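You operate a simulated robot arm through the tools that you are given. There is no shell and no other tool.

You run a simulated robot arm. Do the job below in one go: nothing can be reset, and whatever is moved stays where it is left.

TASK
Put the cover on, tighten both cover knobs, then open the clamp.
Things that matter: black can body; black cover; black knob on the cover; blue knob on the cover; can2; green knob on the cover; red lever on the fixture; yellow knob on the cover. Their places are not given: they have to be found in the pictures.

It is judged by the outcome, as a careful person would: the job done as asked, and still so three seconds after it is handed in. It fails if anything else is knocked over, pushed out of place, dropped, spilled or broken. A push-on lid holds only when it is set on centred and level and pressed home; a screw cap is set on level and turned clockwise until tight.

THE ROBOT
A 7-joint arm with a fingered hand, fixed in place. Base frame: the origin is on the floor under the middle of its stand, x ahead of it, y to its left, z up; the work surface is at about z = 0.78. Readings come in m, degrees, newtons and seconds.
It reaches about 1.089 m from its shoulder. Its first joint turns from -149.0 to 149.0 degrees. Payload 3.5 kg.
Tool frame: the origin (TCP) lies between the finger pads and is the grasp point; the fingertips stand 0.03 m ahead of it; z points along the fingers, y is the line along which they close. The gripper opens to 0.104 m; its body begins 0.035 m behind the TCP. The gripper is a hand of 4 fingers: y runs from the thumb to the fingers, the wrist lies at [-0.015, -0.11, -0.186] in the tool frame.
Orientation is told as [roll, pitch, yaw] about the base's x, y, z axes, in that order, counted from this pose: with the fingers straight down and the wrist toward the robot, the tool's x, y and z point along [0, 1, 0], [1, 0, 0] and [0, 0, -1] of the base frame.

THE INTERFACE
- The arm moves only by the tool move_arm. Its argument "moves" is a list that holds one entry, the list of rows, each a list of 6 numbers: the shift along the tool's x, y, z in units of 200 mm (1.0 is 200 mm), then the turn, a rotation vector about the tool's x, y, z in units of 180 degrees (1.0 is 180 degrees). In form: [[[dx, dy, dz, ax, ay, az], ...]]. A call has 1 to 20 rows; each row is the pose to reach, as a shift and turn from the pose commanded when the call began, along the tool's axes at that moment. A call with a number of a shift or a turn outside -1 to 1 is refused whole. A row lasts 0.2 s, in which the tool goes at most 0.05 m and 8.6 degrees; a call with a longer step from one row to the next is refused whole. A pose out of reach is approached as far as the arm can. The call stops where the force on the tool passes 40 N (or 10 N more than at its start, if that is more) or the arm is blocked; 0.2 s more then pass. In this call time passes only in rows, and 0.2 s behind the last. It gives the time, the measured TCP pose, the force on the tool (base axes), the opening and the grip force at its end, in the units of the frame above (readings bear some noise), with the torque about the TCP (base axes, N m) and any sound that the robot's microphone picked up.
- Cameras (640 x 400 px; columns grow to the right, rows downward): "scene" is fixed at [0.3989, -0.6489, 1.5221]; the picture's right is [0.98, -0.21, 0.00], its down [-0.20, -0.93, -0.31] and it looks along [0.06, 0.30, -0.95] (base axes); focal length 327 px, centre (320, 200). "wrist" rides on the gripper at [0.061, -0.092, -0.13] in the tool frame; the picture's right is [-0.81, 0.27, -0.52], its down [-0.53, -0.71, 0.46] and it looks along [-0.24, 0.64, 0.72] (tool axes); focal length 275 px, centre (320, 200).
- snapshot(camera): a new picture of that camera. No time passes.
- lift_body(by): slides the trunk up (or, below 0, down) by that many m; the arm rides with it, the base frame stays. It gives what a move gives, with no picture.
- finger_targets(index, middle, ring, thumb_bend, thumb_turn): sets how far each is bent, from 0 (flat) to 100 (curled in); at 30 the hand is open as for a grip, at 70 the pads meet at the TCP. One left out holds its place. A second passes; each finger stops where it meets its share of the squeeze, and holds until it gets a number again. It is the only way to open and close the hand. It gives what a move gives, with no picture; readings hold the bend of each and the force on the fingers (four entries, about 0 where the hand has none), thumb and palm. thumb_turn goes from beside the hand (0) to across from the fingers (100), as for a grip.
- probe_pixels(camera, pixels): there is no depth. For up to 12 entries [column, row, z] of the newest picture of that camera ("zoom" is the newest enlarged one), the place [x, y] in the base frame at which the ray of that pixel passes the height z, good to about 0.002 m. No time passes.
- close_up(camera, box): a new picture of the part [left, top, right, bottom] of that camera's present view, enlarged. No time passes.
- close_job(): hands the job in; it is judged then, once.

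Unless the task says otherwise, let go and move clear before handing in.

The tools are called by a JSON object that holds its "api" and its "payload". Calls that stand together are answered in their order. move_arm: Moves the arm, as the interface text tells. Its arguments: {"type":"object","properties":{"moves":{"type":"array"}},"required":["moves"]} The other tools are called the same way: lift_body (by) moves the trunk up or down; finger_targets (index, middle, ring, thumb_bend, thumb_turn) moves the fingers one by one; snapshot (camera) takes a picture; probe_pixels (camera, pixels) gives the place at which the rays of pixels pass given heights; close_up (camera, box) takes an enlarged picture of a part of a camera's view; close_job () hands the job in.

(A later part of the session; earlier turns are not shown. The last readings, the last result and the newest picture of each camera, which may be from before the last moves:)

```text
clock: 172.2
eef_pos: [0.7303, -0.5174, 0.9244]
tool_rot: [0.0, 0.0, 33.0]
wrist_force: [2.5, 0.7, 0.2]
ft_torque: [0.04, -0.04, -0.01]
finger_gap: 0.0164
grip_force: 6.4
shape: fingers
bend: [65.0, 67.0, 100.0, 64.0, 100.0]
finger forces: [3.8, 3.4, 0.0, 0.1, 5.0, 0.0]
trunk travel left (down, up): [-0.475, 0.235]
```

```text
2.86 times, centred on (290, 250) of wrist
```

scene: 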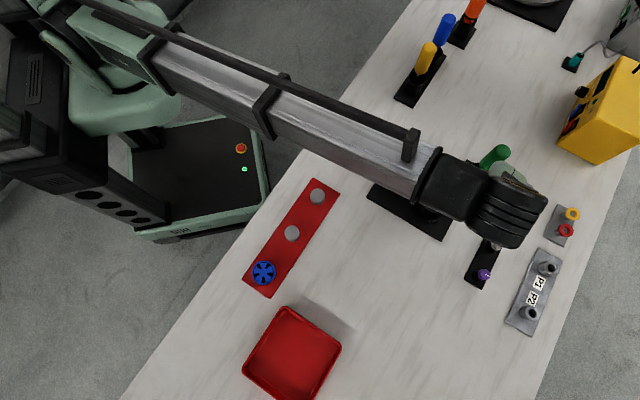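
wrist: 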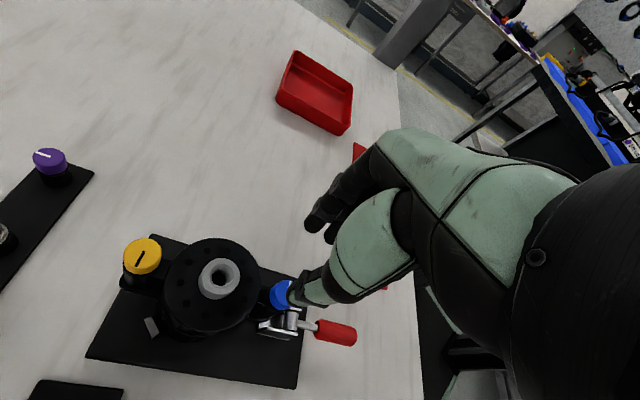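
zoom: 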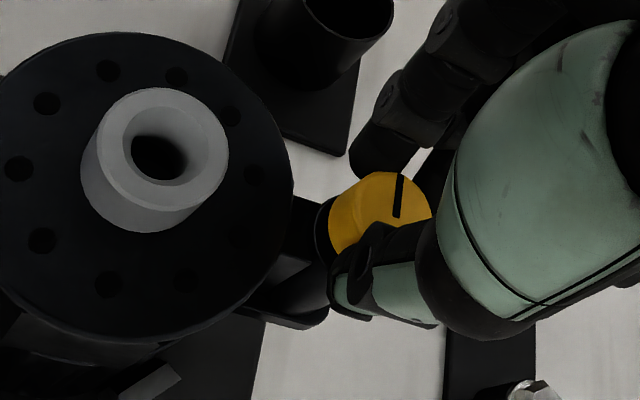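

Balanced again (3.8, 3.4 and 5.0 N). I'll firm up and turn clockwise using a trim derived from the blue strokes.

{"api": "finger_targets", "payload": {"index": 78, "middle": 76, "thumb_bend": 78}}

{"api": "move_arm", "payload": {"moves": [[[0, 0.003, 0.003, 0, 0, 0], [0.0008, 0.006, 0.005, 0, 0, 0.04], [0.0016, 0.006, 0.005, 0, 0, 0.08], [0.0023, 0.006, 0.005, 0, 0, 0.12], [0.0031, 0.006, 0.005, 0, 0, 0.16], [0.0039, 0.006, 0.005, 0, 0, 0.2]]]}}

{"api": "move_arm", "payload": {"moves": [[[0.0008, 0, 0.001, 0, 0, 0.04], [0.0016, 0, 0.002, 0, 0, 0.08], [0.0023, 0, 0.002, 0, 0, 0.12], [0.0031, 0, 0.002, 0, 0, 0.16], [0.0039, 0, 0.002, 0, 0, 0.2]]]}}

{"api": "close_up", "payload": {"camera": "wrist", "box": [220, 180, 360, 320]}}

{"api": "close_up", "payload": {"camera": "scene", "box": [400, 140, 510, 225]}}

```text
clock: 173.2
eef_pos: [0.7305, -0.5176, 0.9225]
tool_rot: [0.0, -0.1, 33.0]
wrist_force: [3.6, 0.0, -3.5]
ft_torque: [-0.01, -0.02, 0.03]
finger_gap: 0.0146
grip_force: 15.7
shape: fingers
bend: [71.0, 66.0, 100.0, 65.0, 100.0]
finger forces: [9.4, 8.3, 0.1, 0.0, 15.1, 0.0]
trunk travel left (down, up): [-0.475, 0.235]
```

```text
clock: 174.6
eef_pos: [0.7313, -0.516, 0.9236]
tool_rot: [0.0, 0.0, -3.0]
wrist_force: [3.0, -5.7, -0.9]
ft_torque: [-0.13, -0.04, 0.04]
finger_gap: 0.0147
grip_force: 17.2
shape: fingers
bend: [71.0, 65.0, 100.0, 66.0, 100.0]
finger forces: [8.4, 11.0, 0.1, 0.0, 15.0, 0.0]
trunk travel left (down, up): [-0.475, 0.235]
```

```text
clock: 175.8
eef_pos: [0.7303, -0.5164, 0.9226]
tool_rot: [0.0, 0.0, -39.1]
wrist_force: [5.7, -8.6, -0.5]
ft_torque: [-0.21, -0.14, 0.06]
finger_gap: 0.0147
grip_force: 17.9
shape: fingers
bend: [71.0, 64.0, 100.0, 67.0, 100.0]
finger forces: [10.9, 11.7, 0.0, 0.0, 12.4, 0.0]
trunk travel left (down, up): [-0.475, 0.235]
```

```text
2.86 times, centred on (290, 250) of wrist
```

zoom: 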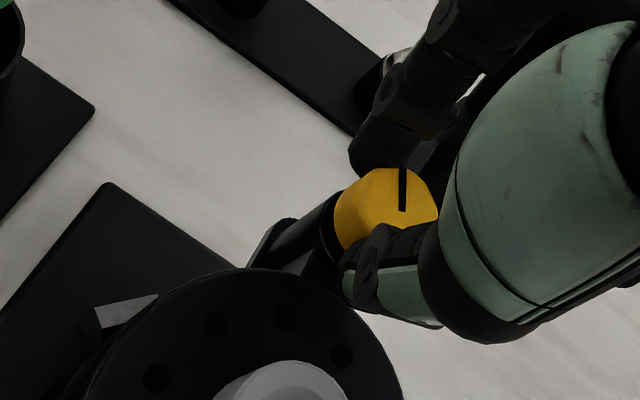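

```text
4.71 times, centred on (455, 182) of scene
```

zoom: 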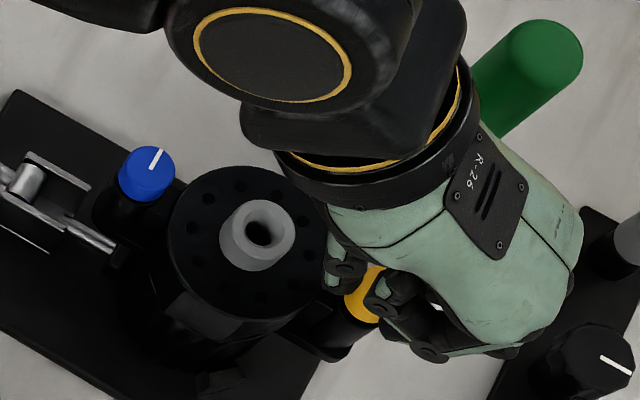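

Yellow follows the hand with no slip, and the cover and green driver are undisturbed. Continuing with a small trim.

{"api": "move_arm", "payload": {"moves": [[[-0.001, 0.004, 0.002, 0, 0, 0.04], [-0.0005, 0.0075, 0.002, 0, 0, 0.08], [0, 0.0075, 0.002, 0, 0, 0.12], [0.0008, 0.0075, 0.002, 0, 0, 0.16], [0.0016, 0.0075, 0.002, 0, 0, 0.2]]]}}

{"api": "move_arm", "payload": {"moves": [[[0.0008, 0.001, 0.002, 0, 0, 0.04], [0.0016, 0.002, 0.002, 0, 0, 0.08], [0.0023, 0.002, 0.002, 0, 0, 0.12], [0.0031, 0.002, 0.002, 0, 0, 0.16], [0.0039, 0.002, 0.002, 0, 0, 0.2]]]}}

{"api": "close_up", "payload": {"camera": "wrist", "box": [220, 180, 360, 320]}}

{"api": "snapshot", "payload": {"camera": "scene"}}

```text
clock: 177.0
eef_pos: [0.732, -0.5177, 0.9224]
tool_rot: [0.0, 0.0, -75.2]
wrist_force: [-0.8, -5.5, -0.8]
ft_torque: [-0.15, -0.02, 0.02]
finger_gap: 0.0147
grip_force: 17.3
shape: fingers
bend: [71.0, 64.0, 100.0, 67.0, 100.0]
finger forces: [11.2, 9.6, 0.0, 0.0, 13.0, 0.0]
trunk travel left (down, up): [-0.475, 0.235]
```

```text
clock: 178.2
eef_pos: [0.7325, -0.5172, 0.9228]
tool_rot: [0.0, -0.1, -111.1]
wrist_force: [-4.2, -7.7, -0.5]
ft_torque: [-0.23, 0.08, 0.05]
finger_gap: 0.0144
grip_force: 17.4
shape: fingers
bend: [71.0, 64.0, 100.0, 67.0, 100.0]
finger forces: [12.2, 10.5, 0.1, 0.0, 12.2, 0.1]
trunk travel left (down, up): [-0.475, 0.235]
```

```text
2.86 times, centred on (290, 250) of wrist
```

zoom: 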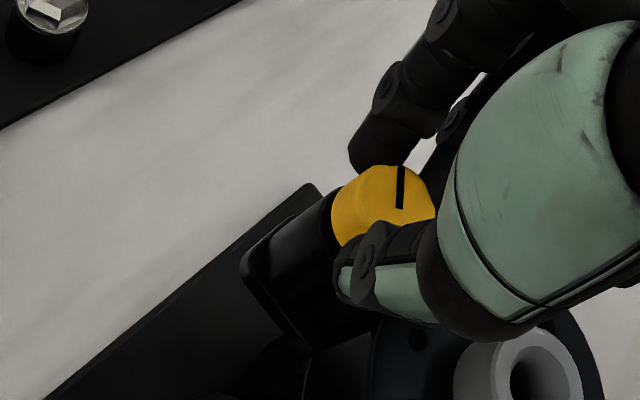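

```text
taken
```

scene: 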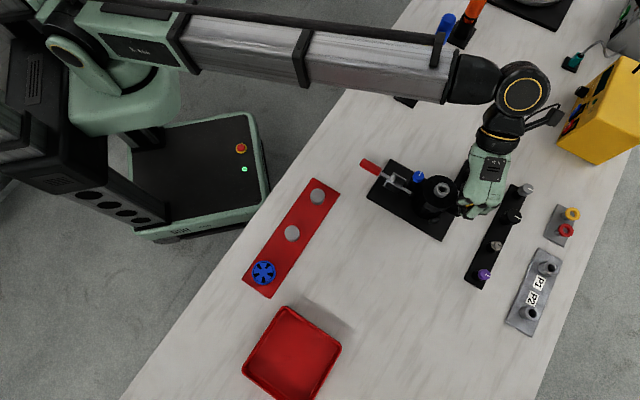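

{"api": "close_up", "payload": {"camera": "scene", "box": [440, 100, 560, 220]}}

{"api": "snapshot", "payload": {"camera": "wrist"}}

```text
3.33 times, centred on (500, 160) of scene
```

zoom: 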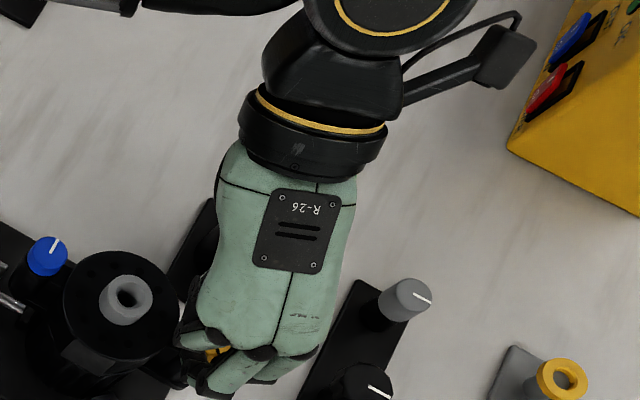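

```text
taken
```

wrist: 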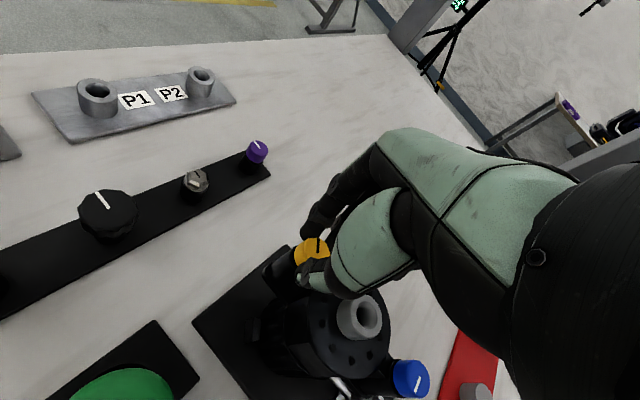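

The green driver passes well beneath the camera, not touching the hand, but I'll stop this stroke here to keep margin. Release, lift, unwind.

{"api": "finger_targets", "payload": {"index": 56, "middle": 56, "thumb_bend": 55}}

{"api": "move_arm", "payload": {"moves": [[[0, 0, -0.06, 0, 0, 0], [0, 0, -0.13, 0, 0, 0], [0, 0, -0.14, 0, 0, -0.04], [0, 0, -0.14, 0, 0, -0.08], [0, 0, -0.14, 0, 0, -0.12], [0, 0, -0.14, 0, 0, -0.16], [0, 0, -0.14, 0, 0, -0.2], [0, 0, -0.14, 0, 0, -0.24], [0, 0, -0.14, 0, 0, -0.28], [0, 0, -0.14, 0, 0, -0.32], [0, 0, -0.14, 0, 0, -0.36], [0, 0, -0.14, 0, 0, -0.4], [0, 0, -0.14, 0, 0, -0.44], [0, 0, -0.14, 0, 0, -0.48], [0, 0, -0.14, 0, 0, -0.52], [0, 0, -0.14, 0, 0, -0.56], [0, 0, -0.14, 0, 0, -0.6], [0, 0, -0.14, 0, 0, -0.64], [0, 0, -0.14, 0, 0, -0.68], [0, 0, -0.14, 0, 0, -0.72]]]}}

{"api": "snapshot", "payload": {"camera": "wrist"}}

```text
clock: 179.2
eef_pos: [0.7329, -0.5161, 0.9231]
tool_rot: [0.0, 0.0, -111.0]
wrist_force: [0.4, 0.1, -0.2]
ft_torque: [-0.02, 0.03, 0.02]
finger_gap: 0.0372
grip_force: 0.1
shape: fingers
bend: [56.0, 56.0, 100.0, 55.0, 100.0]
finger forces: [0.0, 0.0, 0.0, 0.0, 0.1, 0.0]
trunk travel left (down, up): [-0.475, 0.235]
```

```text
clock: 183.4
eef_pos: [0.7334, -0.5157, 0.9505]
tool_rot: [0.0, 0.0, 18.6]
wrist_force: [-0.5, 0.3, 0.5]
ft_torque: [-0.02, 0.0, 0.0]
finger_gap: 0.037
grip_force: 0.1
shape: fingers
bend: [56.0, 56.0, 100.0, 55.0, 100.0]
finger forces: [0.1, 0.1, 0.1, 0.0, 0.1, 0.1]
trunk travel left (down, up): [-0.475, 0.235]
```

```text
taken
```

wrist: 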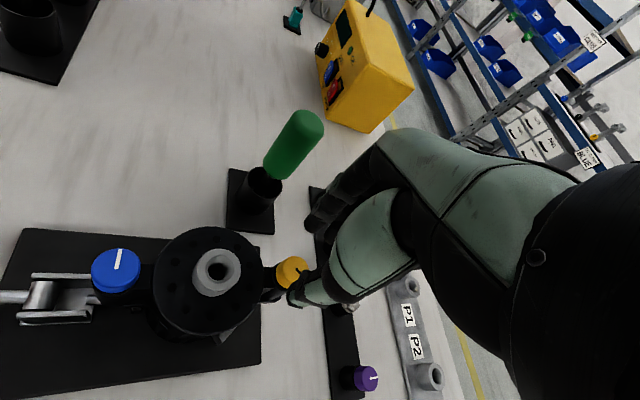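

{"api": "move_arm", "payload": {"moves": [[[-0.001, -0.009, 0, 0, 0, -0.04], [-0.003, -0.019, 0, 0, 0, -0.08]]]}}

{"api": "close_up", "payload": {"camera": "wrist", "box": [220, 180, 360, 320]}}

{"api": "move_arm", "payload": {"moves": [[[0, 0, 0.02, 0, 0, 0]]]}}

```text
clock: 184.0
eef_pos: [0.729, -0.5186, 0.9493]
tool_rot: [0.0, 0.0, 33.1]
wrist_force: [0.8, -0.2, -0.2]
ft_torque: [0.01, -0.02, 0.0]
finger_gap: 0.0374
grip_force: 0.1
shape: fingers
bend: [56.0, 56.0, 100.0, 55.0, 100.0]
finger forces: [0.0, 0.0, 0.1, 0.0, 0.0, 0.1]
trunk travel left (down, up): [-0.475, 0.235]
```

```text
2.86 times, centred on (290, 250) of wrist
```

zoom: 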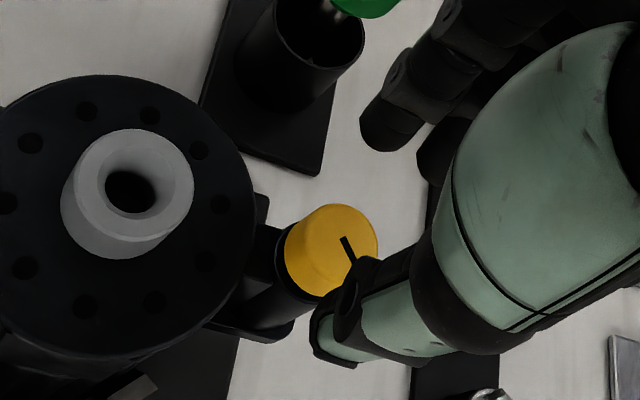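

```text
clock: 184.4
eef_pos: [0.7303, -0.5181, 0.9459]
tool_rot: [0.0, -0.1, 33.0]
wrist_force: [-0.8, -0.4, 0.1]
ft_torque: [0.01, -0.02, 0.03]
finger_gap: 0.0372
grip_force: 0.0
shape: fingers
bend: [56.0, 56.0, 100.0, 55.0, 100.0]
finger forces: [0.0, 0.0, 0.1, 0.1, 0.0, 0.0]
trunk travel left (down, up): [-0.475, 0.235]
```

Well centred again. Lower and pinch for yellow's second stroke.

{"api": "move_arm", "payload": {"moves": [[[0, 0, 0.04, 0, 0, 0], [0, 0, 0.08, 0, 0, 0], [0, 0, 0.12, 0, 0, 0]]]}}

{"api": "finger_targets", "payload": {"index": 64, "middle": 66, "thumb_bend": 64}}

{"api": "finger_targets", "payload": {"index": 70, "middle": 70, "thumb_bend": 70}}

{"api": "finger_targets", "payload": {"index": 78, "middle": 76, "thumb_bend": 78}}

```text
clock: 185.2
eef_pos: [0.7281, -0.5176, 0.9227]
tool_rot: [0.0, 0.0, 33.1]
wrist_force: [1.0, -0.3, 0.0]
ft_torque: [0.04, 0.03, 0.05]
finger_gap: 0.0371
grip_force: 0.0
shape: fingers
bend: [56.0, 56.0, 100.0, 55.0, 100.0]
finger forces: [0.0, 0.1, 0.1, 0.0, 0.1, 0.0]
trunk travel left (down, up): [-0.475, 0.235]
```

```text
clock: 186.2
eef_pos: [0.7278, -0.5172, 0.9225]
tool_rot: [-0.1, 0.0, 33.0]
wrist_force: [0.8, 0.9, -0.4]
ft_torque: [-0.01, -0.03, -0.01]
finger_gap: 0.0192
grip_force: 1.1
shape: fingers
bend: [63.0, 65.0, 100.0, 63.0, 100.0]
finger forces: [0.9, 0.9, 0.1, 0.0, 0.9, 0.0]
trunk travel left (down, up): [-0.475, 0.235]
```

```text
clock: 187.2
eef_pos: [0.7302, -0.5186, 0.9231]
tool_rot: [0.0, -0.1, 33.0]
wrist_force: [3.1, 1.9, 0.4]
ft_torque: [0.0, -0.1, -0.06]
finger_gap: 0.0168
grip_force: 6.2
shape: fingers
bend: [64.0, 66.0, 100.0, 64.0, 100.0]
finger forces: [4.1, 3.4, 0.0, 0.0, 4.8, 0.0]
trunk travel left (down, up): [-0.475, 0.235]
```

```text
clock: 188.2
eef_pos: [0.7311, -0.5192, 0.9228]
tool_rot: [0.0, 0.0, 32.9]
wrist_force: [2.3, 0.5, -3.0]
ft_torque: [0.04, 0.01, 0.03]
finger_gap: 0.0146
grip_force: 15.7
shape: fingers
bend: [71.0, 66.0, 100.0, 66.0, 100.0]
finger forces: [9.0, 8.6, 0.0, 0.1, 14.3, 0.0]
trunk travel left (down, up): [-0.475, 0.235]
```

{"api": "move_arm", "payload": {"moves": [[[0, 0.004, 0.003, 0, 0, 0], [0.0005, 0.008, 0.005, 0, 0, 0.04], [0.001, 0.008, 0.005, 0, 0, 0.08], [0.0015, 0.008, 0.005, 0, 0, 0.12], [0.002, 0.008, 0.005, 0, 0, 0.16], [0.0025, 0.008, 0.005, 0, 0, 0.2]]]}}

{"api": "move_arm", "payload": {"moves": [[[0.0008, 0.002, 0.001, 0, 0, 0.04], [0.0016, 0.003, 0.002, 0, 0, 0.08], [0.0023, 0.003, 0.002, 0, 0, 0.12], [0.0031, 0.003, 0.002, 0, 0, 0.16], [0.0039, 0.003, 0.002, 0, 0, 0.2]]]}}

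{"api": "move_arm", "payload": {"moves": [[[-0.0002, 0.003, 0.002, 0, 0, 0.04], [0.0006, 0.005, 0.002, 0, 0, 0.08], [0.0013, 0.005, 0.002, 0, 0, 0.12], [0.0021, 0.005, 0.002, 0, 0, 0.16], [0.0029, 0.005, 0.002, 0, 0, 0.2]]]}}

{"api": "close_up", "payload": {"camera": "wrist", "box": [220, 180, 360, 320]}}

{"api": "move_arm", "payload": {"moves": [[[0.0008, 0.001, 0.002, 0, 0, 0.04], [0.0016, 0.002, 0.002, 0, 0, 0.08], [0.0023, 0.002, 0.002, 0, 0, 0.12], [0.0031, 0.002, 0.002, 0, 0, 0.16], [0.0039, 0.002, 0.002, 0, 0, 0.2]]]}}

{"api": "close_up", "payload": {"camera": "wrist", "box": [220, 180, 360, 320]}}

```text
clock: 189.6
eef_pos: [0.7294, -0.5166, 0.9218]
tool_rot: [0.0, 0.0, -3.1]
wrist_force: [2.3, -3.6, -0.6]
ft_torque: [-0.07, -0.01, 0.02]
finger_gap: 0.0147
grip_force: 16.4
shape: fingers
bend: [71.0, 65.0, 100.0, 66.0, 100.0]
finger forces: [8.2, 10.2, 0.1, 0.1, 14.5, 0.1]
trunk travel left (down, up): [-0.475, 0.235]
```

```text
clock: 190.8
eef_pos: [0.7307, -0.5175, 0.9215]
tool_rot: [0.0, 0.0, -39.0]
wrist_force: [3.1, -6.3, -1.4]
ft_torque: [-0.12, -0.07, 0.04]
finger_gap: 0.0143
grip_force: 17.0
shape: fingers
bend: [71.0, 65.0, 100.0, 67.0, 100.0]
finger forces: [9.6, 11.2, 0.0, 0.1, 13.1, 0.0]
trunk travel left (down, up): [-0.475, 0.235]
```

```text
clock: 192.0
eef_pos: [0.7322, -0.5164, 0.9198]
tool_rot: [0.0, 0.0, -75.2]
wrist_force: [-0.7, -7.0, -0.7]
ft_torque: [-0.16, 0.02, 0.04]
finger_gap: 0.0141
grip_force: 17.3
shape: fingers
bend: [71.0, 65.0, 100.0, 67.0, 100.0]
finger forces: [9.9, 11.7, 0.1, 0.1, 12.6, 0.0]
trunk travel left (down, up): [-0.475, 0.235]
```

```text
2.86 times, centred on (290, 250) of wrist
```

zoom: 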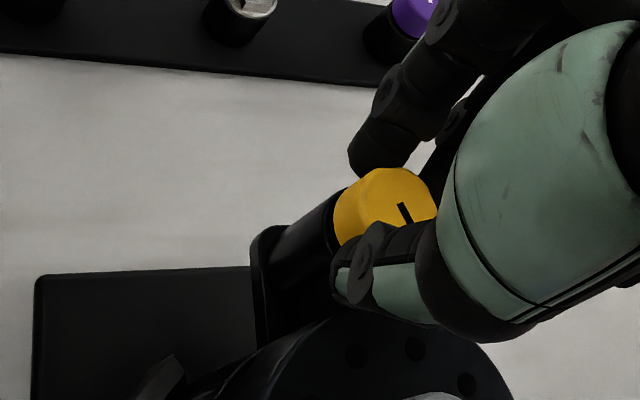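

```text
clock: 193.2
eef_pos: [0.7327, -0.518, 0.9205]
tool_rot: [0.0, -0.2, -111.1]
wrist_force: [-4.7, -7.9, -0.5]
ft_torque: [-0.2, 0.11, 0.02]
finger_gap: 0.0144
grip_force: 17.2
shape: fingers
bend: [71.0, 64.0, 100.0, 68.0, 100.0]
finger forces: [11.1, 12.3, 0.1, 0.0, 11.7, 0.1]
trunk travel left (down, up): [-0.475, 0.235]
```

```text
2.86 times, centred on (290, 250) of wrist
```

zoom: 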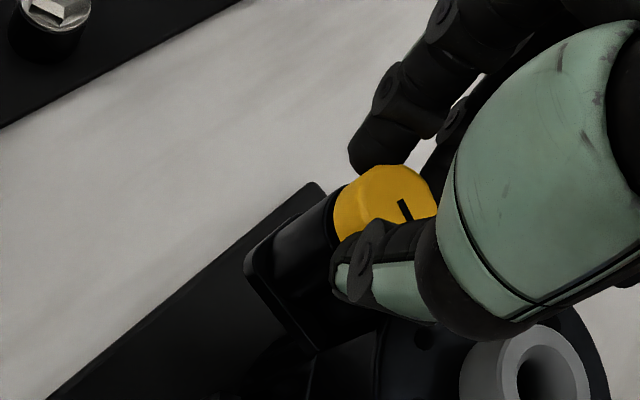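

288° on yellow with no slip. Release, lift, unwind for the third stroke.

{"api": "finger_targets", "payload": {"index": 56, "middle": 56, "thumb_bend": 55}}

{"api": "move_arm", "payload": {"moves": [[[0, 0, -0.06, 0, 0, 0], [0, 0, -0.13, 0, 0, 0], [0, 0, -0.14, 0, 0, -0.04], [0, 0, -0.14, 0, 0, -0.08], [0, 0, -0.14, 0, 0, -0.12], [0, 0, -0.14, 0, 0, -0.16], [0, 0, -0.14, 0, 0, -0.2], [0, 0, -0.14, 0, 0, -0.24], [0, 0, -0.14, 0, 0, -0.28], [0, 0, -0.14, 0, 0, -0.32], [0, 0, -0.14, 0, 0, -0.36], [0, 0, -0.14, 0, 0, -0.4], [0, 0, -0.14, 0, 0, -0.44], [0, 0, -0.14, 0, 0, -0.48], [0, 0, -0.14, 0, 0, -0.52], [0, 0, -0.14, 0, 0, -0.56], [0, 0, -0.14, 0, 0, -0.6], [0, 0, -0.14, 0, 0, -0.64], [0, 0, -0.14, 0, 0, -0.68], [0, 0, -0.14, 0, 0, -0.72]]]}}

{"api": "move_arm", "payload": {"moves": [[[0, 0, 0, 0, 0, 0]]]}}

```text
clock: 194.2
eef_pos: [0.7338, -0.5153, 0.9198]
tool_rot: [0.0, 0.0, -110.9]
wrist_force: [1.0, -0.4, -0.6]
ft_torque: [-0.03, 0.01, -0.01]
finger_gap: 0.0371
grip_force: 0.0
shape: fingers
bend: [56.0, 56.0, 100.0, 55.0, 100.0]
finger forces: [0.1, 0.0, 0.0, 0.0, 0.0, 0.0]
trunk travel left (down, up): [-0.475, 0.235]
```

```text
clock: 198.4
eef_pos: [0.7328, -0.5163, 0.9479]
tool_rot: [0.0, 0.0, 18.6]
wrist_force: [-0.6, -0.4, -0.3]
ft_torque: [0.01, -0.02, -0.01]
finger_gap: 0.0373
grip_force: 0.1
shape: fingers
bend: [56.0, 56.0, 100.0, 55.0, 100.0]
finger forces: [0.1, 0.1, 0.1, 0.0, 0.0, 0.1]
trunk travel left (down, up): [-0.475, 0.235]
```

```text
clock: 198.8
eef_pos: [0.7327, -0.5152, 0.949]
tool_rot: [0.0, 0.0, 18.6]
wrist_force: [0.7, 0.1, -0.2]
ft_torque: [-0.02, 0.01, 0.01]
finger_gap: 0.0367
grip_force: 0.1
shape: fingers
bend: [56.0, 56.0, 100.0, 55.0, 100.0]
finger forces: [0.1, 0.1, 0.1, 0.1, 0.0, 0.0]
trunk travel left (down, up): [-0.475, 0.235]
```

{"api": "move_arm", "payload": {"moves": [[[-0.001, -0.008, 0, 0, 0, -0.04], [-0.003, -0.016, 0, 0, 0, -0.08]]]}}

{"api": "close_up", "payload": {"camera": "wrist", "box": [220, 180, 360, 320]}}

{"api": "move_arm", "payload": {"moves": [[[0, 0, 0.04, 0, 0, 0], [0, 0, 0.08, 0, 0, 0], [0, 0, 0.12, 0, 0, 0], [0, 0, 0.138, 0, 0, 0]]]}}

{"api": "finger_targets", "payload": {"index": 64, "middle": 66, "thumb_bend": 64}}

{"api": "finger_targets", "payload": {"index": 70, "middle": 70, "thumb_bend": 70}}

{"api": "finger_targets", "payload": {"index": 80, "middle": 78, "thumb_bend": 80}}

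```text
clock: 199.4
eef_pos: [0.7297, -0.5177, 0.9483]
tool_rot: [0.0, 0.0, 33.1]
wrist_force: [0.3, -0.4, 0.2]
ft_torque: [-0.01, 0.05, -0.01]
finger_gap: 0.0375
grip_force: 0.0
shape: fingers
bend: [56.0, 56.0, 100.0, 55.0, 100.0]
finger forces: [0.1, 0.0, 0.0, 0.0, 0.0, 0.1]
trunk travel left (down, up): [-0.475, 0.235]
```

```text
2.86 times, centred on (290, 250) of wrist
```

zoom: 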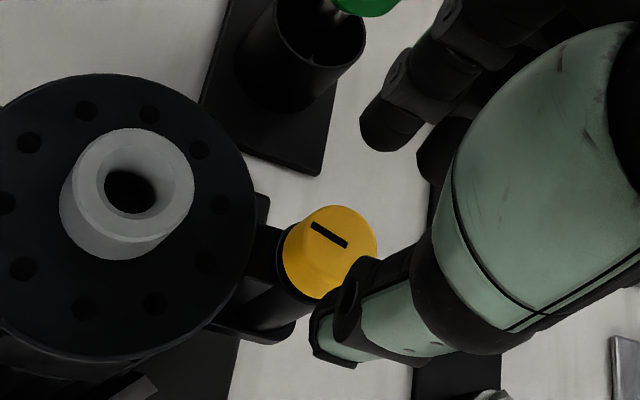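

```text
clock: 200.4
eef_pos: [0.7303, -0.5168, 0.9209]
tool_rot: [-0.1, -0.1, 33.0]
wrist_force: [-0.1, 0.5, -0.4]
ft_torque: [0.0, 0.05, -0.04]
finger_gap: 0.0372
grip_force: 0.1
shape: fingers
bend: [56.0, 56.0, 100.0, 55.0, 100.0]
finger forces: [0.0, 0.1, 0.0, 0.0, 0.0, 0.0]
trunk travel left (down, up): [-0.475, 0.235]
```

```text
clock: 201.4
eef_pos: [0.7305, -0.5183, 0.9208]
tool_rot: [0.1, 0.0, 33.0]
wrist_force: [0.1, 0.2, -0.3]
ft_torque: [0.01, -0.03, -0.02]
finger_gap: 0.0188
grip_force: 1.4
shape: fingers
bend: [63.0, 65.0, 100.0, 62.0, 100.0]
finger forces: [0.3, 0.8, 0.0, 0.1, 1.3, 0.0]
trunk travel left (down, up): [-0.475, 0.235]
```

```text
clock: 202.4
eef_pos: [0.7304, -0.5177, 0.9202]
tool_rot: [0.1, -0.1, 33.0]
wrist_force: [1.6, 0.7, -1.1]
ft_torque: [0.03, -0.05, 0.0]
finger_gap: 0.0161
grip_force: 6.2
shape: fingers
bend: [65.0, 67.0, 100.0, 64.0, 100.0]
finger forces: [3.5, 3.2, 0.0, 0.1, 5.2, 0.0]
trunk travel left (down, up): [-0.475, 0.235]
```

```text
clock: 203.4
eef_pos: [0.7304, -0.5174, 0.9189]
tool_rot: [0.0, 0.0, 33.0]
wrist_force: [2.7, -1.7, -4.3]
ft_torque: [-0.04, 0.0, 0.05]
finger_gap: 0.0145
grip_force: 18.8
shape: fingers
bend: [71.0, 66.0, 100.0, 65.0, 100.0]
finger forces: [9.5, 9.5, 0.0, 0.0, 17.7, 0.0]
trunk travel left (down, up): [-0.475, 0.235]
```

Good grip. I'll turn in steps and look for the stop around 350-360° total.

{"api": "move_arm", "payload": {"moves": [[[0, 0.004, 0.003, 0, 0, 0], [0.0005, 0.008, 0.004, 0, 0, 0.04], [0.001, 0.008, 0.004, 0, 0, 0.08], [0.0015, 0.008, 0.004, 0, 0, 0.12], [0.002, 0.008, 0.004, 0, 0, 0.16], [0.0025, 0.008, 0.004, 0, 0, 0.2]]]}}

{"api": "close_up", "payload": {"camera": "wrist", "box": [220, 180, 360, 320]}}

{"api": "move_arm", "payload": {"moves": [[[0.0008, 0.002, 0.001, 0, 0, 0.04], [0.0016, 0.003, 0.002, 0, 0, 0.08]]]}}

{"api": "move_arm", "payload": {"moves": [[[0.0008, 0.001, 0.001, 0, 0, 0.04], [0.0016, 0.001, 0.001, 0, 0, 0.08]]]}}

{"api": "close_up", "payload": {"camera": "wrist", "box": [220, 180, 360, 320]}}

```text
clock: 204.8
eef_pos: [0.7316, -0.5158, 0.9192]
tool_rot: [0.0, 0.1, -3.1]
wrist_force: [0.0, -5.6, -1.7]
ft_torque: [-0.11, 0.01, -0.02]
finger_gap: 0.0145
grip_force: 19.2
shape: fingers
bend: [71.0, 66.0, 100.0, 66.0, 100.0]
finger forces: [8.8, 11.4, 0.0, 0.0, 17.3, 0.0]
trunk travel left (down, up): [-0.475, 0.235]
```

```text
2.86 times, centred on (290, 250) of wrist
```

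zoom: 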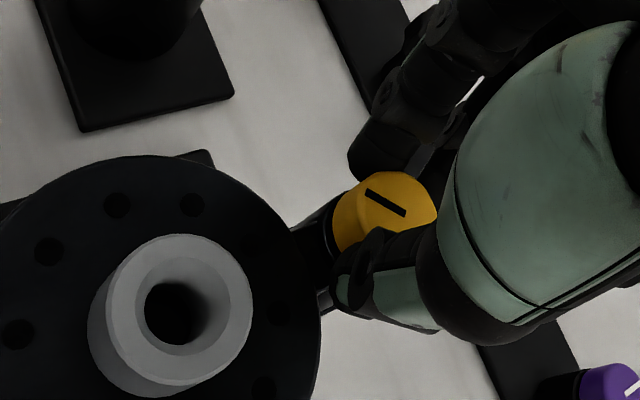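

```text
clock: 205.4
eef_pos: [0.7322, -0.5174, 0.9187]
tool_rot: [-0.1, 0.0, -17.4]
wrist_force: [-0.9, -7.4, -0.8]
ft_torque: [-0.14, 0.01, 0.05]
finger_gap: 0.0143
grip_force: 18.6
shape: fingers
bend: [71.0, 66.0, 100.0, 66.0, 100.0]
finger forces: [8.6, 12.4, 0.1, 0.0, 17.2, 0.1]
trunk travel left (down, up): [-0.475, 0.235]
```

```text
clock: 206.0
eef_pos: [0.7319, -0.5169, 0.9192]
tool_rot: [0.0, 0.0, -32.0]
wrist_force: [-1.2, -8.2, -2.3]
ft_torque: [-0.18, 0.05, 0.04]
finger_gap: 0.0145
grip_force: 19.2
shape: fingers
bend: [71.0, 65.0, 100.0, 66.0, 100.0]
finger forces: [8.8, 13.0, 0.0, 0.1, 16.7, 0.0]
trunk travel left (down, up): [-0.475, 0.235]
```

```text
2.86 times, centred on (290, 250) of wrist
```

zoom: 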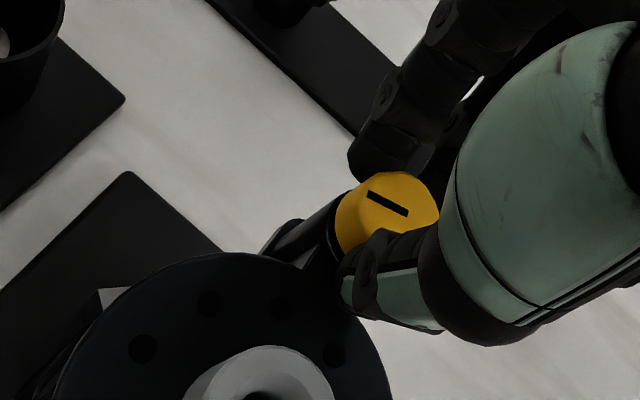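

Yellow is still turning with the hand at about 353° total. Continuing in small steps.

{"api": "move_arm", "payload": {"moves": [[[0.0003, 0.001, 0.001, 0, 0, 0.04], [0.0006, 0.001, 0.001, 0, 0, 0.08]]]}}

{"api": "move_arm", "payload": {"moves": [[[0.0003, 0.001, 0.001, 0, 0, 0.04], [0.0006, 0.001, 0.001, 0, 0, 0.08]]]}}

{"api": "close_up", "payload": {"camera": "wrist", "box": [220, 180, 360, 320]}}

{"api": "move_arm", "payload": {"moves": [[[0.0008, 0.001, 0.001, 0, 0, 0.04], [0.0016, 0.001, 0.001, 0, 0, 0.08]]]}}

{"api": "close_up", "payload": {"camera": "wrist", "box": [220, 180, 360, 320]}}

```text
clock: 206.6
eef_pos: [0.7325, -0.517, 0.9189]
tool_rot: [0.0, 0.0, -46.2]
wrist_force: [-1.9, -7.9, -1.5]
ft_torque: [-0.22, 0.03, 0.02]
finger_gap: 0.0142
grip_force: 20.2
shape: fingers
bend: [71.0, 65.0, 100.0, 66.0, 100.0]
finger forces: [10.0, 13.4, 0.0, 0.1, 16.2, 0.0]
trunk travel left (down, up): [-0.475, 0.235]
```

```text
clock: 207.2
eef_pos: [0.7324, -0.5162, 0.9188]
tool_rot: [0.0, 0.0, -60.7]
wrist_force: [1.2, -5.7, -0.5]
ft_torque: [-0.17, -0.07, 0.15]
finger_gap: 0.0143
grip_force: 19.6
shape: fingers
bend: [72.0, 64.0, 100.0, 66.0, 100.0]
finger forces: [10.3, 12.4, 0.0, 0.0, 16.8, 0.0]
trunk travel left (down, up): [-0.475, 0.235]
```

```text
2.86 times, centred on (290, 250) of wrist
```

zoom: 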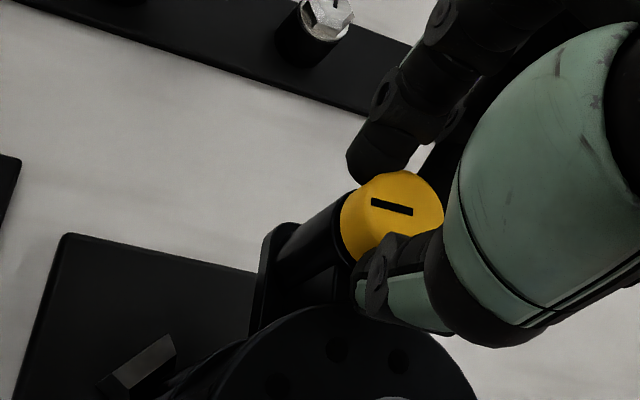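

```text
clock: 207.8
eef_pos: [0.7344, -0.5167, 0.9177]
tool_rot: [0.0, 0.0, -75.1]
wrist_force: [7.4, -6.1, -0.4]
ft_torque: [-0.17, -0.21, 0.3]
finger_gap: 0.014
grip_force: 21.1
shape: fingers
bend: [72.0, 63.0, 100.0, 66.0, 100.0]
finger forces: [13.8, 13.4, 0.1, 0.0, 14.8, 0.0]
trunk travel left (down, up): [-0.475, 0.235]
```

```text
2.86 times, centred on (290, 250) of wrist
```

zoom: 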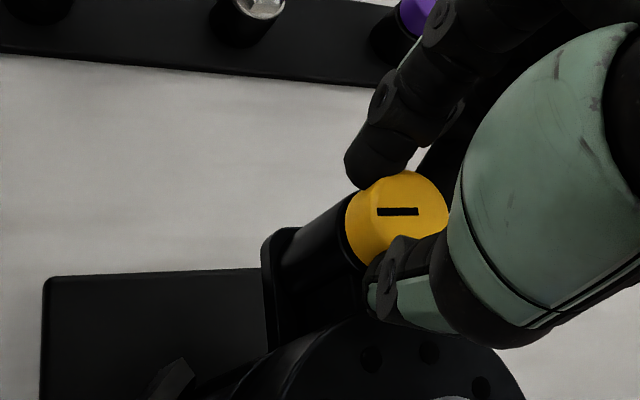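

Yellow has now stalled, with 0.30 Nm and the mark no longer following the hand, so it is tight. I'll release, rise and check both knobs.

{"api": "finger_targets", "payload": {"index": 56, "middle": 56, "thumb_bend": 55}}

{"api": "move_arm", "payload": {"moves": [[[0, 0, -0.06, 0, 0, 0], [0, 0, -0.13, 0, 0, 0], [0, 0, -0.2, 0, 0, -0.04], [0, 0, -0.27, 0, 0, -0.08], [0, 0, -0.34, 0, 0, -0.12], [0, 0, -0.4, 0, 0, -0.16], [0, 0, -0.45, 0, 0, -0.2], [0, 0, -0.5, 0, 0, -0.24], [0, 0, -0.55, 0, 0, -0.28], [0, 0, -0.55, 0, 0, -0.32], [0, 0, -0.55, 0, 0, -0.36], [0, 0, -0.55, 0, 0, -0.4]]]}}

```text
clock: 208.8
eef_pos: [0.7315, -0.5158, 0.9192]
tool_rot: [-0.1, 0.0, -75.0]
wrist_force: [0.1, -0.1, -0.2]
ft_torque: [0.01, 0.0, -0.03]
finger_gap: 0.0373
grip_force: 0.0
shape: fingers
bend: [56.0, 56.0, 100.0, 55.0, 100.0]
finger forces: [0.1, 0.1, 0.0, 0.0, 0.0, 0.0]
trunk travel left (down, up): [-0.475, 0.235]
```

```text
clock: 211.4
eef_pos: [0.7342, -0.5166, 1.0303]
tool_rot: [0.0, 0.0, -2.9]
wrist_force: [-1.1, -0.4, -0.5]
ft_torque: [0.02, -0.02, -0.04]
finger_gap: 0.037
grip_force: 0.1
shape: fingers
bend: [56.0, 56.0, 100.0, 55.0, 100.0]
finger forces: [0.0, 0.0, 0.0, 0.0, 0.0, 0.1]
trunk travel left (down, up): [-0.475, 0.235]
```

{"api": "move_arm", "payload": {"moves": [[[-0.11, -0.17, 0, 0, 0, -0.004], [-0.22, -0.34, 0, 0, 0, -0.008], [-0.33, -0.51, 0, 0, 0, -0.012], [-0.44, -0.68, 0, 0, 0, -0.016], [-0.56, -0.844, 0, 0, 0, -0.016]]]}}

{"api": "move_arm", "payload": {"moves": [[[0, 0, 0.1, -0.04, 0, 0], [0, 0, 0.2, -0.08, 0, 0], [0, 0, 0.3, -0.12, 0, 0], [0, 0, 0.4, -0.16, 0, 0], [0, 0, 0.5, -0.18, 0, 0]]]}}

{"api": "close_up", "payload": {"camera": "wrist", "box": [60, 70, 280, 230]}}

{"api": "close_up", "payload": {"camera": "scene", "box": [400, 155, 480, 225]}}

{"api": "snapshot", "payload": {"camera": "wrist"}}

```text
clock: 212.6
eef_pos: [0.5575, -0.6197, 1.0295]
tool_rot: [0.0, 0.1, -0.1]
wrist_force: [0.0, -0.5, -0.8]
ft_torque: [0.01, 0.0, 0.01]
finger_gap: 0.0372
grip_force: 0.1
shape: fingers
bend: [56.0, 56.0, 100.0, 55.0, 100.0]
finger forces: [0.0, 0.0, 0.1, 0.1, 0.0, 0.0]
trunk travel left (down, up): [-0.475, 0.235]
```

```text
clock: 213.8
eef_pos: [0.558, -0.6189, 0.9289]
tool_rot: [0.0, -32.4, -0.2]
wrist_force: [0.9, 0.8, 0.6]
ft_torque: [0.02, 0.05, 0.01]
finger_gap: 0.0372
grip_force: 0.1
shape: fingers
bend: [56.0, 56.0, 100.0, 55.0, 100.0]
finger forces: [0.1, 0.1, 0.1, 0.0, 0.0, 0.0]
trunk travel left (down, up): [-0.475, 0.235]
```

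```text
2.50 times, centred on (170, 150) of wrist
```

zoom: 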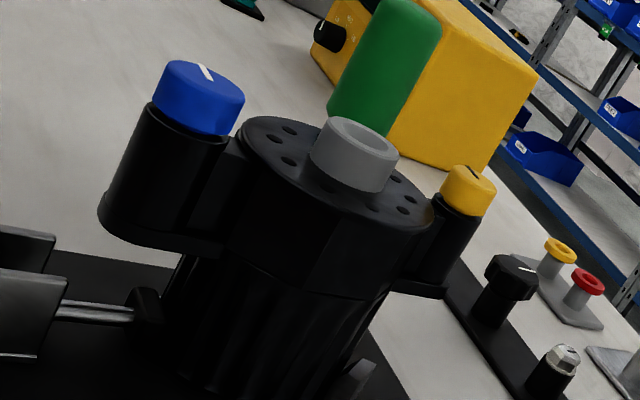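

```text
5.71 times, centred on (440, 190) of scene
```

zoom: 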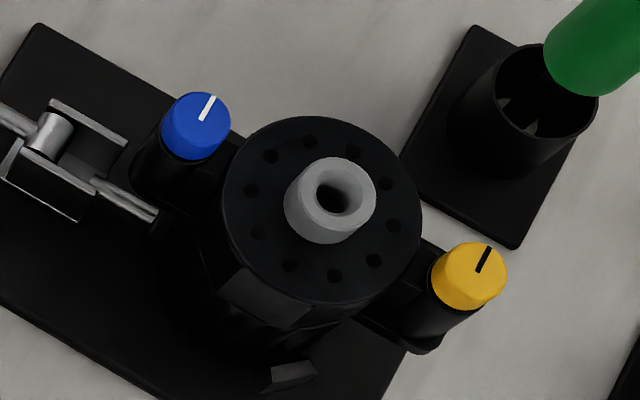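

```text
taken
```

wrist: 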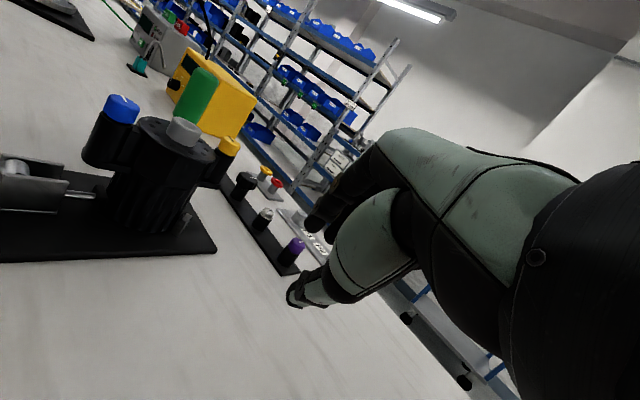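

Both knobs are now drawn flush onto their bosses and the cover is aligned and level. Now for the clamp: I'll shift back to see the red lever from the side.

{"api": "move_arm", "payload": {"moves": [[[0.08, -0.085, -0.054, 0, 0, 0], [0.16, -0.17, -0.107, 0, 0, 0], [0.24, -0.253, -0.161, 0, 0, 0], [0.32, -0.338, -0.214, 0, 0, 0], [0.4, -0.422, -0.268, 0, 0, 0]]]}}

{"api": "snapshot", "payload": {"camera": "wrist"}}

{"api": "snapshot", "payload": {"camera": "scene"}}

```text
clock: 215.0
eef_pos: [0.4582, -0.5383, 0.9301]
tool_rot: [0.0, -32.4, -0.2]
wrist_force: [-0.4, -0.1, 0.2]
ft_torque: [-0.05, 0.01, 0.02]
finger_gap: 0.0373
grip_force: 0.0
shape: fingers
bend: [56.0, 56.0, 100.0, 55.0, 100.0]
finger forces: [0.0, 0.1, 0.1, 0.0, 0.0, 0.1]
trunk travel left (down, up): [-0.475, 0.235]
```

```text
taken
```

wrist: 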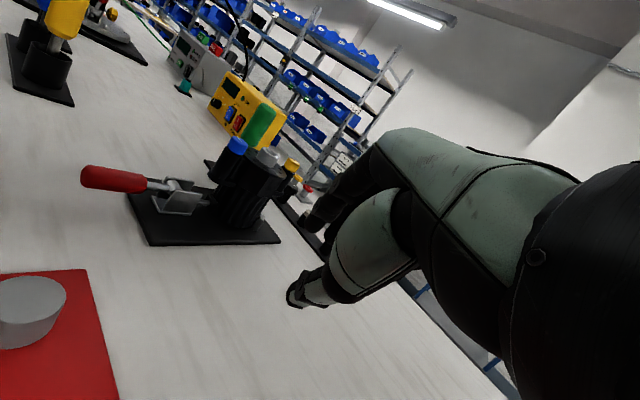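

```text
taken
```

scene: 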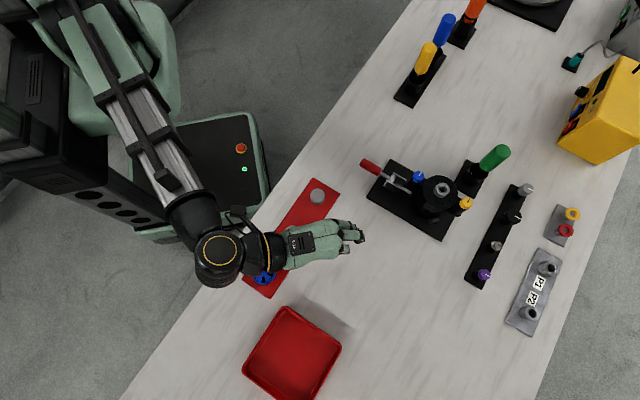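

{"api": "close_up", "payload": {"camera": "wrist", "box": [70, 120, 290, 260]}}

{"api": "probe_pixels", "payload": {"camera": "wrist", "pixels": [[84, 176, 0.82], [84, 176, 0.84], [84, 176, 0.86], [146, 183, 0.82], [146, 183, 0.84], [146, 183, 0.86], [175, 189, 0.8], [175, 189, 0.82], [175, 189, 0.84]]}}

{"api": "probe_pixels", "payload": {"camera": "scene", "pixels": [[361, 163, 0.84], [361, 163, 0.86], [380, 172, 0.82], [380, 172, 0.84], [380, 172, 0.86], [392.5, 177, 0.8], [392.5, 177, 0.82], [392.5, 177, 0.84]]}}

```text
2.86 times, centred on (180, 190) of wrist
```

zoom: 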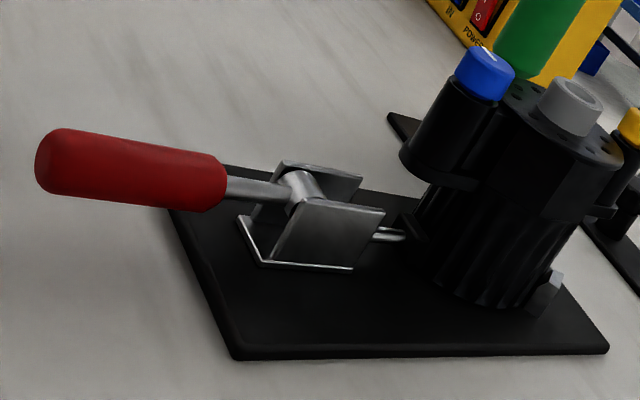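

```text
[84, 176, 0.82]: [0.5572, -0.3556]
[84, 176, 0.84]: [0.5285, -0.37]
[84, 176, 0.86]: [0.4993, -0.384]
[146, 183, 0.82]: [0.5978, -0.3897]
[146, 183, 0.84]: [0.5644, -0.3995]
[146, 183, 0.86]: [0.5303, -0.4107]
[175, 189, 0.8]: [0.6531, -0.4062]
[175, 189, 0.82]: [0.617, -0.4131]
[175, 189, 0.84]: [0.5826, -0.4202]
```

```text
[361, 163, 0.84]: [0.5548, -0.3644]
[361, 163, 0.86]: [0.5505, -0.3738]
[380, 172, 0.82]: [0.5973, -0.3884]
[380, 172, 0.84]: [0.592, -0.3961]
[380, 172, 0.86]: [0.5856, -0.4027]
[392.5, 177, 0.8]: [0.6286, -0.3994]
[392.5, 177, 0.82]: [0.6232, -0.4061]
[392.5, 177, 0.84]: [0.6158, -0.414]
```

The lever lies flat at z about 0.82, pointing away from the body from its pivot near (0.623,-0.409), so opening means swinging it up about 90°. I'll straighten the hand, rise, and swing round to yaw -130° so the fingers straddle the red grip with room on the blue-knob side.

{"api": "move_arm", "payload": {"moves": [[[0, 0.054, -0.084, 0.03, 0, 0], [0, 0.107, -0.169, 0.07, 0, 0], [0, 0.16, -0.253, 0.11, 0, 0], [0, 0.214, -0.338, 0.15, 0, 0], [0, 0.268, -0.422, 0.18, 0, 0]]]}}

{"api": "move_arm", "payload": {"moves": [[[0.045, 0.031, 0, 0, 0, 0.038], [0.09, 0.062, 0, 0, 0, 0.076], [0.135, 0.093, 0, 0, 0, 0.114], [0.18, 0.124, 0, 0, 0, 0.152], [0.225, 0.155, 0, 0, 0, 0.19], [0.27, 0.186, 0, 0, 0, 0.228], [0.315, 0.217, 0, 0, 0, 0.266], [0.36, 0.248, 0, 0, 0, 0.304], [0.405, 0.279, 0, 0, 0, 0.342], [0.45, 0.31, 0, 0, 0, 0.38], [0.495, 0.341, 0, 0, 0, 0.418], [0.54, 0.372, 0, 0, 0, 0.456], [0.585, 0.403, 0, 0, 0, 0.494], [0.63, 0.434, 0, 0, 0, 0.532], [0.675, 0.465, 0, 0, 0, 0.57], [0.72, 0.496, 0.05, 0, 0, 0.608], [0.765, 0.527, 0.1, 0, 0, 0.646], [0.81, 0.558, 0.15, 0, 0, 0.684], [0.845, 0.5875, 0.2, 0, 0, 0.722]]]}}

{"api": "snapshot", "payload": {"camera": "scene"}}

{"api": "snapshot", "payload": {"camera": "wrist"}}

```text
clock: 216.2
eef_pos: [0.4583, -0.5375, 1.0297]
tool_rot: [0.0, 0.0, -0.1]
wrist_force: [0.2, 0.2, -0.3]
ft_torque: [0.01, -0.01, 0.0]
finger_gap: 0.0373
grip_force: 0.0
shape: fingers
bend: [56.0, 56.0, 100.0, 55.0, 100.0]
finger forces: [0.1, 0.0, 0.1, 0.0, 0.0, 0.0]
trunk travel left (down, up): [-0.475, 0.235]
```

```text
clock: 220.2
eef_pos: [0.5762, -0.3701, 0.9889]
tool_rot: [0.0, 0.1, -130.3]
wrist_force: [-0.2, -0.4, -0.4]
ft_torque: [0.05, 0.02, 0.02]
finger_gap: 0.0373
grip_force: 0.0
shape: fingers
bend: [56.0, 56.0, 100.0, 55.0, 100.0]
finger forces: [0.0, 0.0, 0.0, 0.1, 0.1, 0.0]
trunk travel left (down, up): [-0.475, 0.235]
```

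```text
taken
```

scene: 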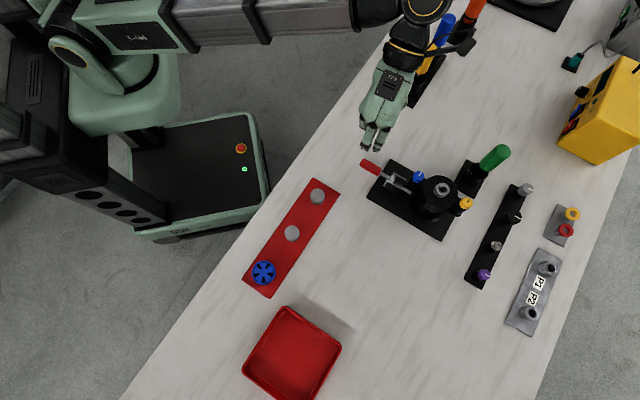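

```text
taken
```

wrist: 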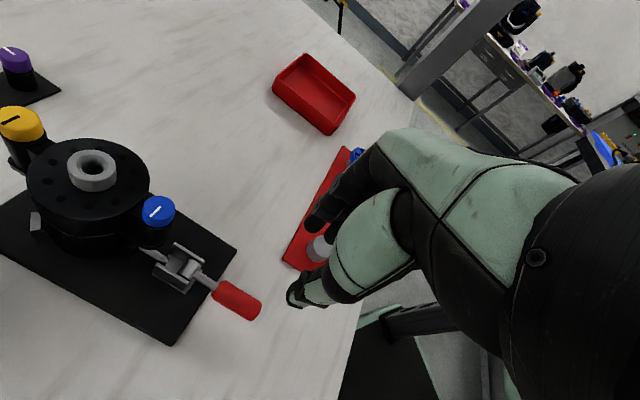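

The red grip sits directly beneath the TCP at wrist (237,300) and is aligned with the finger row. I'll lower to just above it and check.

{"api": "move_arm", "payload": {"moves": [[[0, 0, 0.15, 0, 0, 0], [0, 0, 0.3, 0, 0, 0], [0, 0, 0.45, 0, 0, 0], [0, 0, 0.56, 0, 0, 0]]]}}

{"api": "snapshot", "payload": {"camera": "wrist"}}

{"api": "close_up", "payload": {"camera": "wrist", "box": [200, 170, 380, 330]}}

{"api": "close_up", "payload": {"camera": "scene", "box": [340, 0, 480, 200]}}

```text
clock: 221.2
eef_pos: [0.5756, -0.3714, 0.8762]
tool_rot: [0.0, 0.0, -130.1]
wrist_force: [-0.1, -0.1, 0.3]
ft_torque: [-0.02, 0.01, 0.0]
finger_gap: 0.0372
grip_force: 0.2
shape: fingers
bend: [56.0, 56.0, 100.0, 55.0, 100.0]
finger forces: [0.1, 0.0, 0.1, 0.1, 0.0, 0.1]
trunk travel left (down, up): [-0.475, 0.235]
```

```text
taken
```

wrist: 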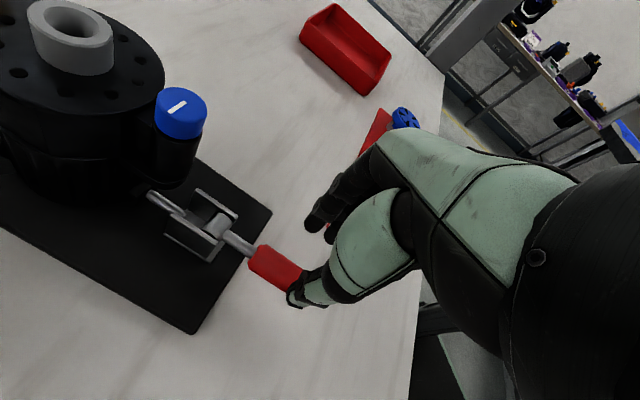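

```text
2.50 times, centred on (290, 250) of wrist
```

zoom: 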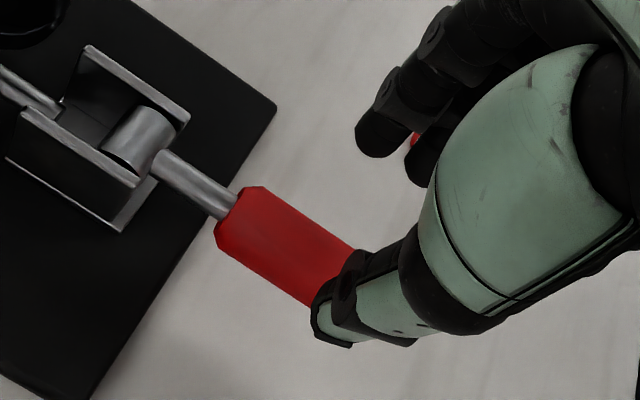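

```text
2.00 times, centred on (410, 100) of scene
```

zoom: 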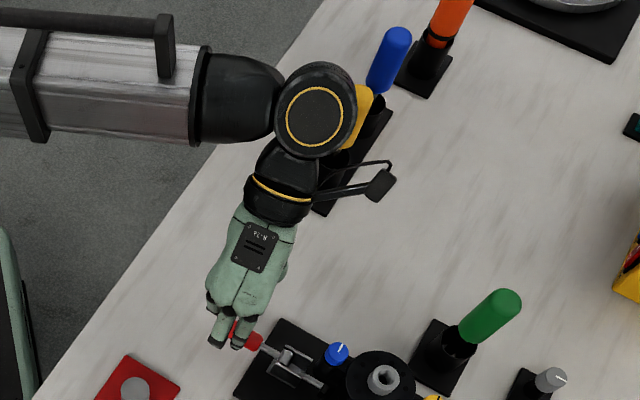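

The grip's centreline is about 5 mm toward the thumb side. I'll shift that much and lower so the tips straddle the handle.

{"api": "move_arm", "payload": {"moves": [[[0, -0.025, 0.03, 0, 0, 0], [0, -0.025, 0.09, 0, 0, 0], [0, -0.025, 0.15, 0, 0, 0], [0, -0.025, 0.19, 0, 0, 0]]]}}

{"api": "close_up", "payload": {"camera": "wrist", "box": [200, 170, 380, 330]}}

```text
clock: 222.2
eef_pos: [0.5794, -0.3653, 0.8392]
tool_rot: [0.0, -0.1, -130.0]
wrist_force: [0.4, 0.7, 1.2]
ft_torque: [0.0, 0.0, -0.01]
finger_gap: 0.0374
grip_force: 0.1
shape: fingers
bend: [56.0, 56.0, 100.0, 55.0, 100.0]
finger forces: [0.1, 0.0, 0.1, 0.0, 0.0, 0.1]
trunk travel left (down, up): [-0.475, 0.235]
```

```text
2.50 times, centred on (290, 250) of wrist
```

zoom: 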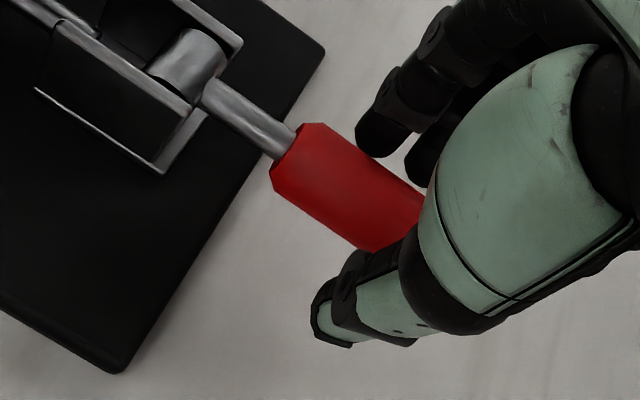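

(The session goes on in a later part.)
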